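You operate a simulated robot arm through the tools that you are given. There is no shell and no other tool. Be economical: measure what you need, move in short steps, check, and stop when the job is done.

Carry out the task below with a simulated robot arm. There is one attempt and no reset: what you move stays moved.

TASK
Open the checked slides drawer.
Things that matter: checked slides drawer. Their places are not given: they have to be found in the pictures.

It is judged by the outcome, as a careful person would: the job done as asked, and still so three seconds after it is handed in. It fails if anything else is knocked over, pushed out of place, dropped, spilled or broken.

THE ROBOT
A 6-joint arm with a two-finger parallel gripper, fixed in place. Base frame: the origin is at the foot of the arm, x ahead of it, y to its left, z up. Lengths are in mm, angles in degrees, forces in N, time in s.
With the tool pointing down near the work surface it reaches from about 220 to 660 mm from the base axis. Its first joint turns from -66.0 to 66.0 degrees. Payload 2.9 kg.
Tool frame: the origin (TCP) lies between the finger pads and is the grasp point; the fingertips stand 30 mm ahead of it; z points along the fingers, y is the line along which they close. The gripper opens to 110 mm. The fingers are 20 mm wide and 10 mm thick; the gripper's body (48 by 112 mm) begins 55 mm behind the TCP.
Orientation is that of the tool frame in the base frame, as a unit quaternion [w, x, y, z]. With the fingers straight down and closing along the base's y, the tool's x points along the base's -x, its y along +y and its z along -z.

THE INTERFACE
- The arm moves only by the tool nudge_tool. Its argument "motion" is a list of rows, each an object of numbers (a shift or turn left out is 0, a gripper value left out holds the last): "dx", "dy", "dz": the shift along the tool's x, y, z in units of 150 mm (1.0 is 150 mm); "ax", "ay", "az": the turn, a rotation vector about the tool's x, y, z in units of 45 degrees (1.0 is 45 degrees); "hand": the finger opening in mm, from 0 to 110. In form: [{"dx": .., "dy": .., "dz": .., "ax": .., "ay": .., "az": .., "hand": ..}, ...]. A call has 1 to 8 rows; each row is the pose to reach, as a shift and turn from the pose commanded when the call began, along the tool's axes at that moment. A call with a number of a shift or a turn outside -1 to 1 is refused whole. A row lasts 0.2 s, in which the tool goes at most 50 mm and 8.6 degrees; a call with a longer step from one row to the next is refused whole, and so is a gripper value outside its range. A pose out of reach is approached as far as the arm can. The call stops where the force on the tool passes 40 N (or 10 N more than at its start, if that is more) or the arm is blocked; 0.2 s more then pass. The fingers move at their own pace (about 108 mm/s each) and stop on an object; they squeeze with about 44 N. The grip force told is the motor's: it shows also when the fingers shut on nothing. Time passes only in rows, and 0.2 s behind the last, so rows that repeat a pose let the fingers close. It gives the time, the measured TCP pose, the force on the tool (base axes), the opening and the grip force at its end, in the units of the frame above (readings bear some noise).
- Cameras (640 x 400 px; columns grow to the right, rows downward): "scene" is fixed at [49.9, 418.9, 1379.6]; the picture's right is [-0.94, -0.35, 0.00], its down [-0.21, 0.58, -0.79] and it looks along [0.27, -0.74, -0.61] (base axes); focal length 351 px, centre (320, 200). "wrist" rides on the gripper at [-36, 0, -57] in the tool frame; the picture's right is [0.00, -1.00, 0.00], its down [0.97, 0.00, -0.24] and it looks along [0.24, 0.00, 0.97] (tool axes); focal length 218 px, centre (320, 200).
- grab_frame(camera): a new picture of that camera. No time passes.
- locate(camera, pixels): for up to 12 pixels [column, row] of the newest picture of that camera ("zoom" is the newest enlarged one), the place [x, y, z] in the base frame of the surface seen there, good to about 2 mm. No time passes.
- enlarge(camera, box): a new picture of the part [left, top, right, bottom] of that camera's present view, enlarged. No time passes.
- hand_in(): hands the job in; it is judged then, once.

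Work in short steps. Measure before you move; look again where a grasp or a placing could have gone wrong, and mend it. You have 60 turns and 20 pictures in all, the two below and enlarged ones among them. Open the gripper and draw the arm clear of the work before you hand the job in, unless the task says otherwise; then end with one line.

The tools are called after "Request:" by a JSON object that holds its "method" and its "body". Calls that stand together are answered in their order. nudge_tool: Moves the arm, as the interface text tells. Its arguments: {"type":"object","properties":{"motion":{"type":"array","items":{"type":"object","properties":{"dx":{"type":"number"},"dy":{"type":"number"},"dz":{"type":"number"},"ax":{"type":"number"},"ay":{"type":"number"},"az":{"type":"number"},"hand":{"type":"number"}}}}},"required":["motion"]} The other tools are called the same way: grab_frame (camera) takes a picture; locate (camera, pixels) gives the place of the surface under pixels of a picture; enlarge (camera, box) takes an enlarged picture of a part of a camera's view; hand_in () hands the job in.

At the start:

```text
clock: 0.0
position: [400.9, -162.2, 846.3]
ee_rot: [0.0, 0.001, 1.0, 0.0]
contact_force: [0.3, 0.6, 0.7]
gripper_width: 110.1
grasp_force: 0.1
```

scene: 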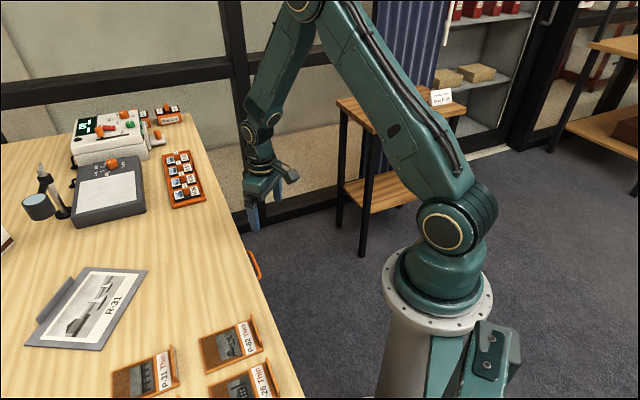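
wrist: 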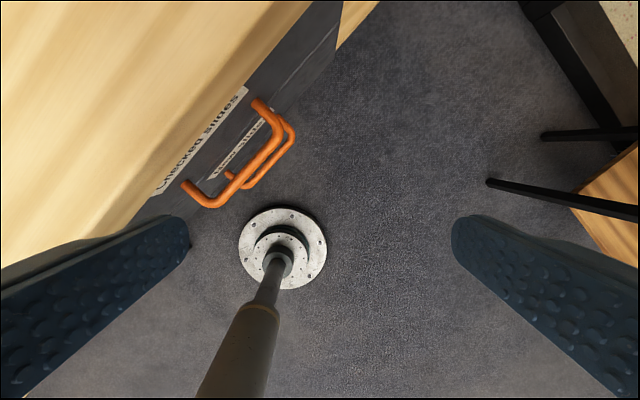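

The wrist view shows two orange handles at about (225,160); the upper one belongs to the drawer labelled "Checked slides". I'll enlarge that area to read the labels and measure.

Request:
{"method": "enlarge", "body": {"camera": "wrist", "box": [140, 60, 340, 230]}}

Request:
{"method": "locate", "body": {"camera": "wrist", "pixels": [[262, 104], [278, 130], [185, 187], [213, 204], [245, 170], [290, 130], [230, 175], [240, 92], [160, 192], [300, 60], [130, 190], [290, 8]]}}

```text
2.35 times, centred on (240, 145) of wrist
```

zoom: 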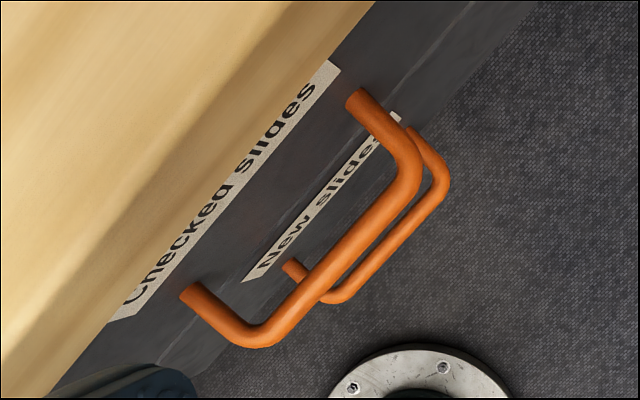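

```text
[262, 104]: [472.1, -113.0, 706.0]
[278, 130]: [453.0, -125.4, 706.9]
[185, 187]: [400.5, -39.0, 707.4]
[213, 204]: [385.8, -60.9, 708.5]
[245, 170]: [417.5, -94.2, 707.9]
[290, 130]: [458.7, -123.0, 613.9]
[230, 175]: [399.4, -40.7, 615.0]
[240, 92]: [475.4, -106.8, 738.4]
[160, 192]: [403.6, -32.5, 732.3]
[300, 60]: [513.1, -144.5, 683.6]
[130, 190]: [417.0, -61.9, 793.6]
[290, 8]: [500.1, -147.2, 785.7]
```

The "Checked slides" drawer is the upper one. Its bar centre is near (418,-93.5,703), the front's inward normal is about (0.72,0.695,0), and the lower handle is at z≈614. I'll back off and turn the tool to point at the drawer, pitched 35° down and closing near-vertically. This call does the first half of the turn.

Request:
{"method": "nudge_tool", "body": {"motion": [{"dx": 0.1, "dz": 0.0, "ax": -0.1153, "ay": -0.0489, "az": 0.0941, "hand": 40}, {"dx": 0.2, "dz": 0.0, "ax": -0.2306, "ay": -0.0978, "az": 0.1882}, {"dx": 0.3, "dz": 0.1, "ax": -0.3459, "ay": -0.1467, "az": 0.2823}, {"dx": 0.37, "dz": 0.2, "ax": -0.4612, "ay": -0.1956, "az": 0.3764}, {"dx": 0.37, "dz": 0.3, "ax": -0.5765, "ay": -0.2445, "az": 0.4705}]}}

```text
clock: 1.2
position: [347.0, -160.9, 802.1]
ee_rot: [0.095, 0.182, 0.953, 0.224]
contact_force: [-0.3, -0.3, 0.2]
gripper_width: 39.8
grasp_force: 0.0
```

The tool is following as commanded, so I'll do the second half of the turn.

Request:
{"method": "nudge_tool", "body": {"motion": [{"ax": -0.1153, "ay": -0.0489, "az": 0.0941}, {"ax": -0.2306, "ay": -0.0978, "az": 0.1882}, {"ax": -0.3459, "ay": -0.1467, "az": 0.2823}, {"ax": -0.4612, "ay": -0.1956, "az": 0.3764}, {"ax": -0.5765, "ay": -0.2445, "az": 0.4705}, {"ax": -0.5765, "ay": -0.2445, "az": 0.4705, "hand": 30}]}}

Request:
{"method": "grab_frame", "body": {"camera": "wrist"}}

```text
clock: 2.6
position: [347.8, -161.4, 801.5]
ee_rot: [0.181, 0.347, 0.816, 0.425]
contact_force: [-0.4, 0.0, 0.2]
gripper_width: 30.0
grasp_force: 0.1
```

```text
16 pictures are left
```

wrist: 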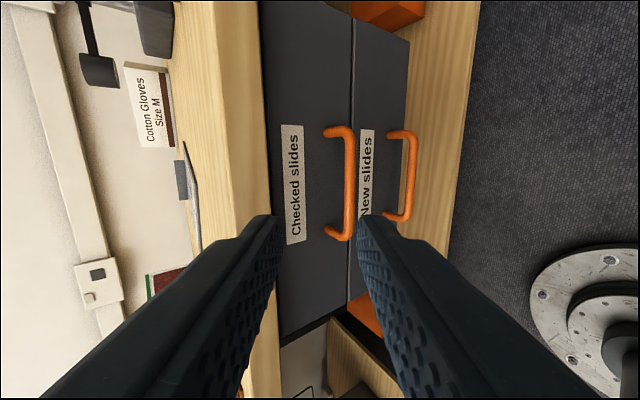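

The tool now faces the drawer, and the bar runs from (350,135) to (347,235). I'll measure the bar, the front and the table edge from here.

Request:
{"method": "locate", "body": {"camera": "wrist", "pixels": [[350, 150], [349, 185], [347, 225], [345, 185], [353, 185], [310, 140], [310, 230], [330, 185], [272, 180], [262, 150], [225, 150], [328, 130]]}}

```text
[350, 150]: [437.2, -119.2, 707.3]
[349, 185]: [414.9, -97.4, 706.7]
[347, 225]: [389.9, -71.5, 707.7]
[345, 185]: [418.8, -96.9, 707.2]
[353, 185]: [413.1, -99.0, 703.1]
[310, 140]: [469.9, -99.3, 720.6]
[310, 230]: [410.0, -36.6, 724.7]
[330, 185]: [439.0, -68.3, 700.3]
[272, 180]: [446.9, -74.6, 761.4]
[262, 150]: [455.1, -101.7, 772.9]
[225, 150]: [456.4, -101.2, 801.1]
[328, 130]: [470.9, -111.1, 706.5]
```

The bar centre is about (417,-95,702.5), roughly 34 mm off the front. I'll line up on it and approach part way.

Request:
{"method": "nudge_tool", "body": {"motion": [{"dy": -0.1, "dz": 0.1, "hand": 26}, {"dy": -0.174, "dz": 0.25}, {"dy": -0.174, "dz": 0.4}, {"dy": -0.174, "dz": 0.5}, {"dy": -0.174, "dz": 0.5}]}}

Request:
{"method": "grab_frame", "body": {"camera": "wrist"}}

```text
clock: 3.8
position: [381.2, -129.1, 737.0]
ee_rot: [0.18, 0.347, 0.817, 0.424]
contact_force: [0.3, 0.0, -0.4]
gripper_width: 26.1
grasp_force: 0.1
```

```text
15 pictures are left
```

wrist: 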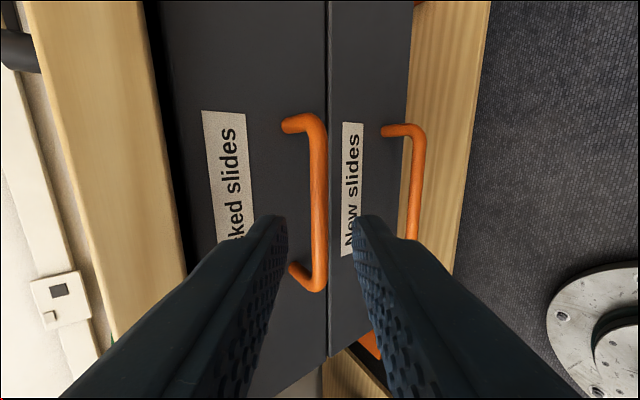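

The bar at column 318 is centred between the fingers. I'll advance the remaining 50 mm.

Request:
{"method": "nudge_tool", "body": {"motion": [{"dz": 0.12}, {"dz": 0.22}, {"dz": 0.29}, {"dz": 0.335}, {"dz": 0.335}]}}

Request:
{"method": "grab_frame", "body": {"camera": "wrist"}}

```text
clock: 5.0
position: [409.0, -100.7, 708.9]
ee_rot: [0.181, 0.347, 0.817, 0.424]
contact_force: [0.2, -0.8, -0.3]
gripper_width: 26.0
grasp_force: 0.0
```

```text
14 pictures are left
```

wrist: 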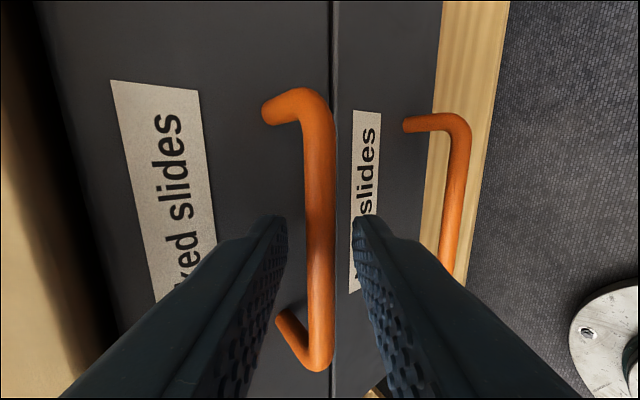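

The bar lies between the fingers, so I'll close them.

Request:
{"method": "nudge_tool", "body": {"motion": [{"hand": 0}, {"hand": 0}, {"hand": 0}]}}

```text
clock: 5.8
position: [409.0, -99.8, 708.0]
ee_rot: [0.18, 0.347, 0.817, 0.424]
contact_force: [0.5, -0.1, -5.4]
gripper_width: 9.4
grasp_force: 45.2
```

The fingers hold the 9.4 mm bar. I'll pull straight out horizontally, about 60 mm to start.

Request:
{"method": "nudge_tool", "body": {"motion": [{"dz": -0.055, "dy": -0.038}, {"dz": -0.11, "dy": -0.077}, {"dz": -0.164, "dy": -0.115}, {"dz": -0.218, "dy": -0.153}, {"dz": -0.273, "dy": -0.191}, {"dz": -0.328, "dy": -0.23}]}}

```text
clock: 7.2
position: [366.6, -141.5, 707.9]
ee_rot: [0.181, 0.347, 0.817, 0.424]
contact_force: [3.8, -2.7, -17.2]
gripper_width: 9.5
grasp_force: 45.2
```

The drawer moved 60 mm with a low pulling force. I'll keep pulling, with about 1 mm of downward correction for the vertical load.

Request:
{"method": "nudge_tool", "body": {"motion": [{"dz": -0.051, "dy": -0.043}, {"dz": -0.106, "dy": -0.082}, {"dz": -0.16, "dy": -0.12}, {"dz": -0.214, "dy": -0.158}, {"dz": -0.269, "dy": -0.196}, {"dz": -0.324, "dy": -0.235}]}}

Request:
{"method": "grab_frame", "body": {"camera": "scene"}}

```text
clock: 8.6
position: [323.7, -185.2, 708.4]
ee_rot: [0.182, 0.346, 0.817, 0.424]
contact_force: [10.9, -11.3, -2.6]
gripper_width: 9.7
grasp_force: 45.0
```

```text
13 pictures are left
```

scene: 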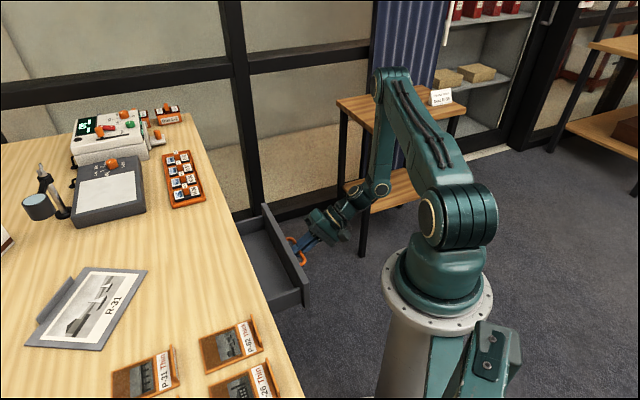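

The drawer is about 120 mm out. There is some sideways force along the bar, so I'll correct for that, and I'll check how close the side table at (400,110) is before pulling further.

Request:
{"method": "locate", "body": {"camera": "scene", "pixels": [[345, 105], [370, 190], [380, 75], [440, 97], [355, 200], [380, 190], [320, 225], [262, 205], [308, 292], [460, 112], [348, 238], [405, 165]]}}

Request:
{"method": "nudge_tool", "body": {"motion": [{"dz": -0.055, "dy": -0.038, "dx": -0.008}, {"dz": -0.11, "dy": -0.077, "dx": -0.017}, {"dz": -0.164, "dy": -0.115, "dx": -0.02}]}}

```text
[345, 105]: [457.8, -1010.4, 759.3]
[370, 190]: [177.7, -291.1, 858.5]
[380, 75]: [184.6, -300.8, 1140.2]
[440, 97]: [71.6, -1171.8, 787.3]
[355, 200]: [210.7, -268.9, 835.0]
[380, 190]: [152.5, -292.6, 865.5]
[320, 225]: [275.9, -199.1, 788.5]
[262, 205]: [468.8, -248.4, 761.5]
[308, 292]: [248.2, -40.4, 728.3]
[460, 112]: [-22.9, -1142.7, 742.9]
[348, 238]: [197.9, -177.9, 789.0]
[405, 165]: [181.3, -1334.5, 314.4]
```

```text
clock: 9.4
position: [321.8, -187.1, 708.6]
ee_rot: [0.174, 0.345, 0.816, 0.429]
contact_force: [-19.3, 18.3, 13.5]
gripper_width: 9.3
grasp_force: 45.1
out of reach, approached as far as the arm can: row 1, 2, 3
```

The side table is about 1 m away, so it is clear. The arm has reached its limit at this tool angle, so I'll release and regrasp the bar from steeper above.

Request:
{"method": "nudge_tool", "body": {"motion": [{"hand": 26}, {"hand": 26}]}}

Request:
{"method": "grab_frame", "body": {"camera": "wrist"}}

```text
clock: 10.0
position: [324.6, -191.6, 708.6]
ee_rot: [0.18, 0.347, 0.817, 0.423]
contact_force: [-0.1, 0.4, -0.4]
gripper_width: 26.1
grasp_force: 0.1
```

```text
12 pictures are left
```

wrist: 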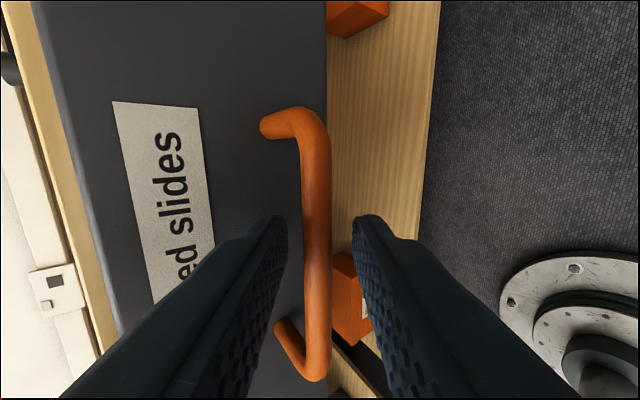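

The bar is still between the open fingers. I'll turn the tool 35° steeper about the bar axis.

Request:
{"method": "nudge_tool", "body": {"motion": [{"ax": 0.156, "dy": 0.009, "dz": 0.001, "hand": 28}, {"ax": 0.311, "dy": 0.018, "dz": 0.002}, {"ax": 0.467, "dy": 0.026, "dz": 0.005}, {"ax": 0.622, "dy": 0.035, "dz": 0.009}, {"ax": 0.778, "dy": 0.042, "dz": 0.013}, {"ax": 0.778, "dy": 0.042, "dz": 0.013}]}}

Request:
{"method": "grab_frame", "body": {"camera": "wrist"}}

```text
clock: 11.4
position: [327.8, -188.5, 712.6]
ee_rot: [0.067, 0.385, 0.907, 0.159]
contact_force: [0.2, 0.5, -0.3]
gripper_width: 28.1
grasp_force: 0.1
```

```text
11 pictures are left
```

wrist: 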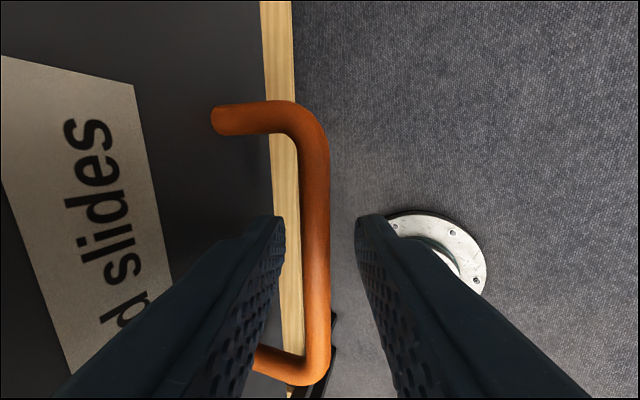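

The bar at column 315 is still well centred between the fingers. I'll close on it again.

Request:
{"method": "nudge_tool", "body": {"motion": [{"hand": 0}, {"hand": 0}, {"hand": 0}]}}

```text
clock: 12.2
position: [326.7, -188.8, 712.8]
ee_rot: [0.068, 0.384, 0.907, 0.16]
contact_force: [-1.0, 0.7, 8.7]
gripper_width: 9.8
grasp_force: 44.5
```

The grip is firm, so I'll pull out another 60 mm.

Request:
{"method": "nudge_tool", "body": {"motion": [{"dz": -0.0228, "dy": -0.0627, "dx": -0.001}, {"dz": -0.0456, "dy": -0.1254, "dx": -0.002}, {"dz": -0.0684, "dy": -0.188, "dx": -0.003}, {"dz": -0.0912, "dy": -0.251, "dx": -0.004}, {"dz": -0.114, "dy": -0.3135, "dx": -0.005}, {"dz": -0.137, "dy": -0.376, "dx": -0.006}]}}

Request:
{"method": "grab_frame", "body": {"camera": "scene"}}

```text
clock: 13.6
position: [285.3, -231.4, 712.4]
ee_rot: [0.067, 0.386, 0.906, 0.159]
contact_force: [1.6, -1.2, -1.5]
gripper_width: 9.8
grasp_force: 45.2
```

```text
10 pictures are left
```

scene: 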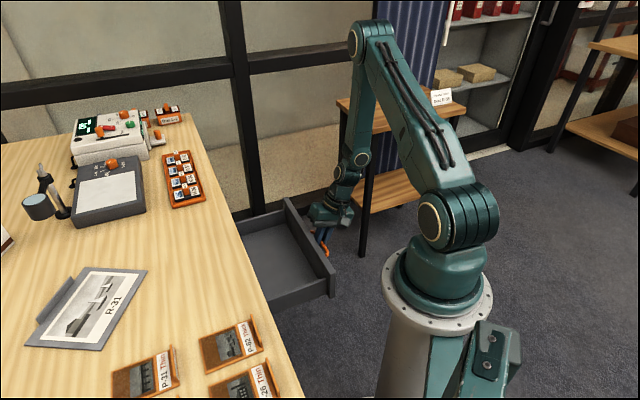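

The drawer is about 180 mm out and sliding freely. I'll go a little further and see whether it reaches its stop.

Request:
{"method": "nudge_tool", "body": {"motion": [{"dz": -0.0228, "dy": -0.0627, "dx": -0.001}, {"dz": -0.0456, "dy": -0.1254, "dx": -0.002}, {"dz": -0.0684, "dy": -0.188, "dx": -0.003}, {"dz": -0.0912, "dy": -0.251, "dx": -0.004}]}}

```text
clock: 14.6
position: [256.9, -259.4, 712.3]
ee_rot: [0.067, 0.386, 0.906, 0.16]
contact_force: [1.5, -1.6, 11.1]
gripper_width: 9.5
grasp_force: 45.0
```

It is now 220 mm out and still free. I'll try another 30 mm.

Request:
{"method": "nudge_tool", "body": {"motion": [{"dz": -0.0228, "dy": -0.0627, "dx": -0.001}, {"dz": -0.0456, "dy": -0.1254, "dx": -0.002}, {"dz": -0.0684, "dy": -0.188, "dx": -0.003}]}}

Request:
{"method": "grab_frame", "body": {"camera": "scene"}}

```text
clock: 15.4
position: [234.5, -280.8, 713.5]
ee_rot: [0.068, 0.385, 0.907, 0.159]
contact_force: [2.9, -2.9, 11.3]
gripper_width: 9.3
grasp_force: 44.9
```

```text
9 pictures are left
```

scene: 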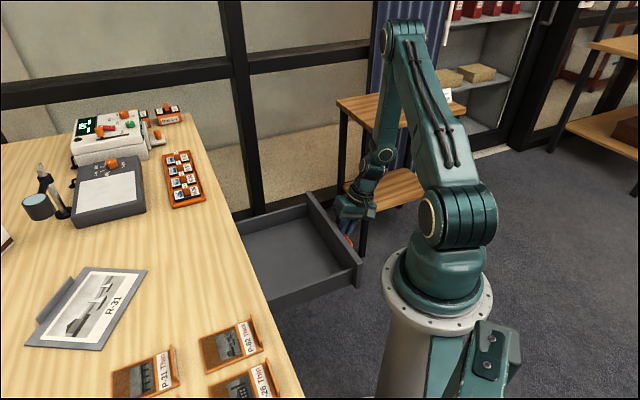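

The drawer is wide open at about 250 mm. I'll release the bar and back the tool out along its axis.

Request:
{"method": "nudge_tool", "body": {"motion": [{"hand": 30}, {"hand": 30}, {"dz": -0.1}, {"dz": -0.2}, {"dz": -0.35}, {"dz": -0.55}, {"dz": -0.75}]}}

Request:
{"method": "grab_frame", "body": {"camera": "scene"}}

Request:
{"method": "grab_frame", "body": {"camera": "wrist"}}

```text
clock: 17.0
position: [239.9, -290.8, 816.6]
ee_rot: [0.068, 0.384, 0.907, 0.159]
contact_force: [-0.2, 0.2, -0.7]
gripper_width: 29.9
grasp_force: 0.1
out of reach, approached as far as the arm can: row 3, 4, 5, 6, 7
```

```text
8 pictures are left
```

scene: 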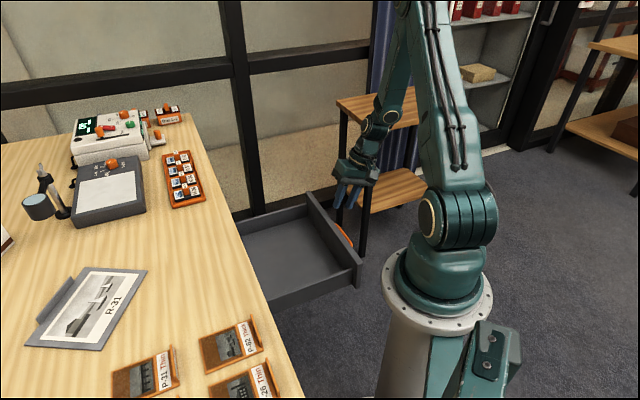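

```text
7 pictures are left
```

wrist: 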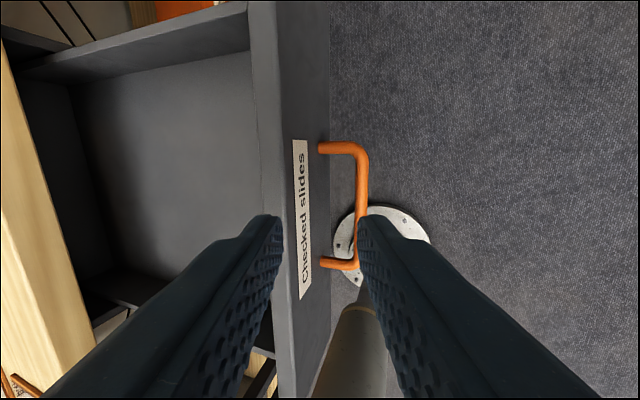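

The drawer labelled "Checked slides" stands open, the gripper is clear and open, and nothing else has moved.

Request:
{"method": "hand_in", "body": {}}

```text
The job is handed in.
```

The checked slides drawer is open by about 250 mm, the gripper is released and clear of it, and nothing else was disturbed.
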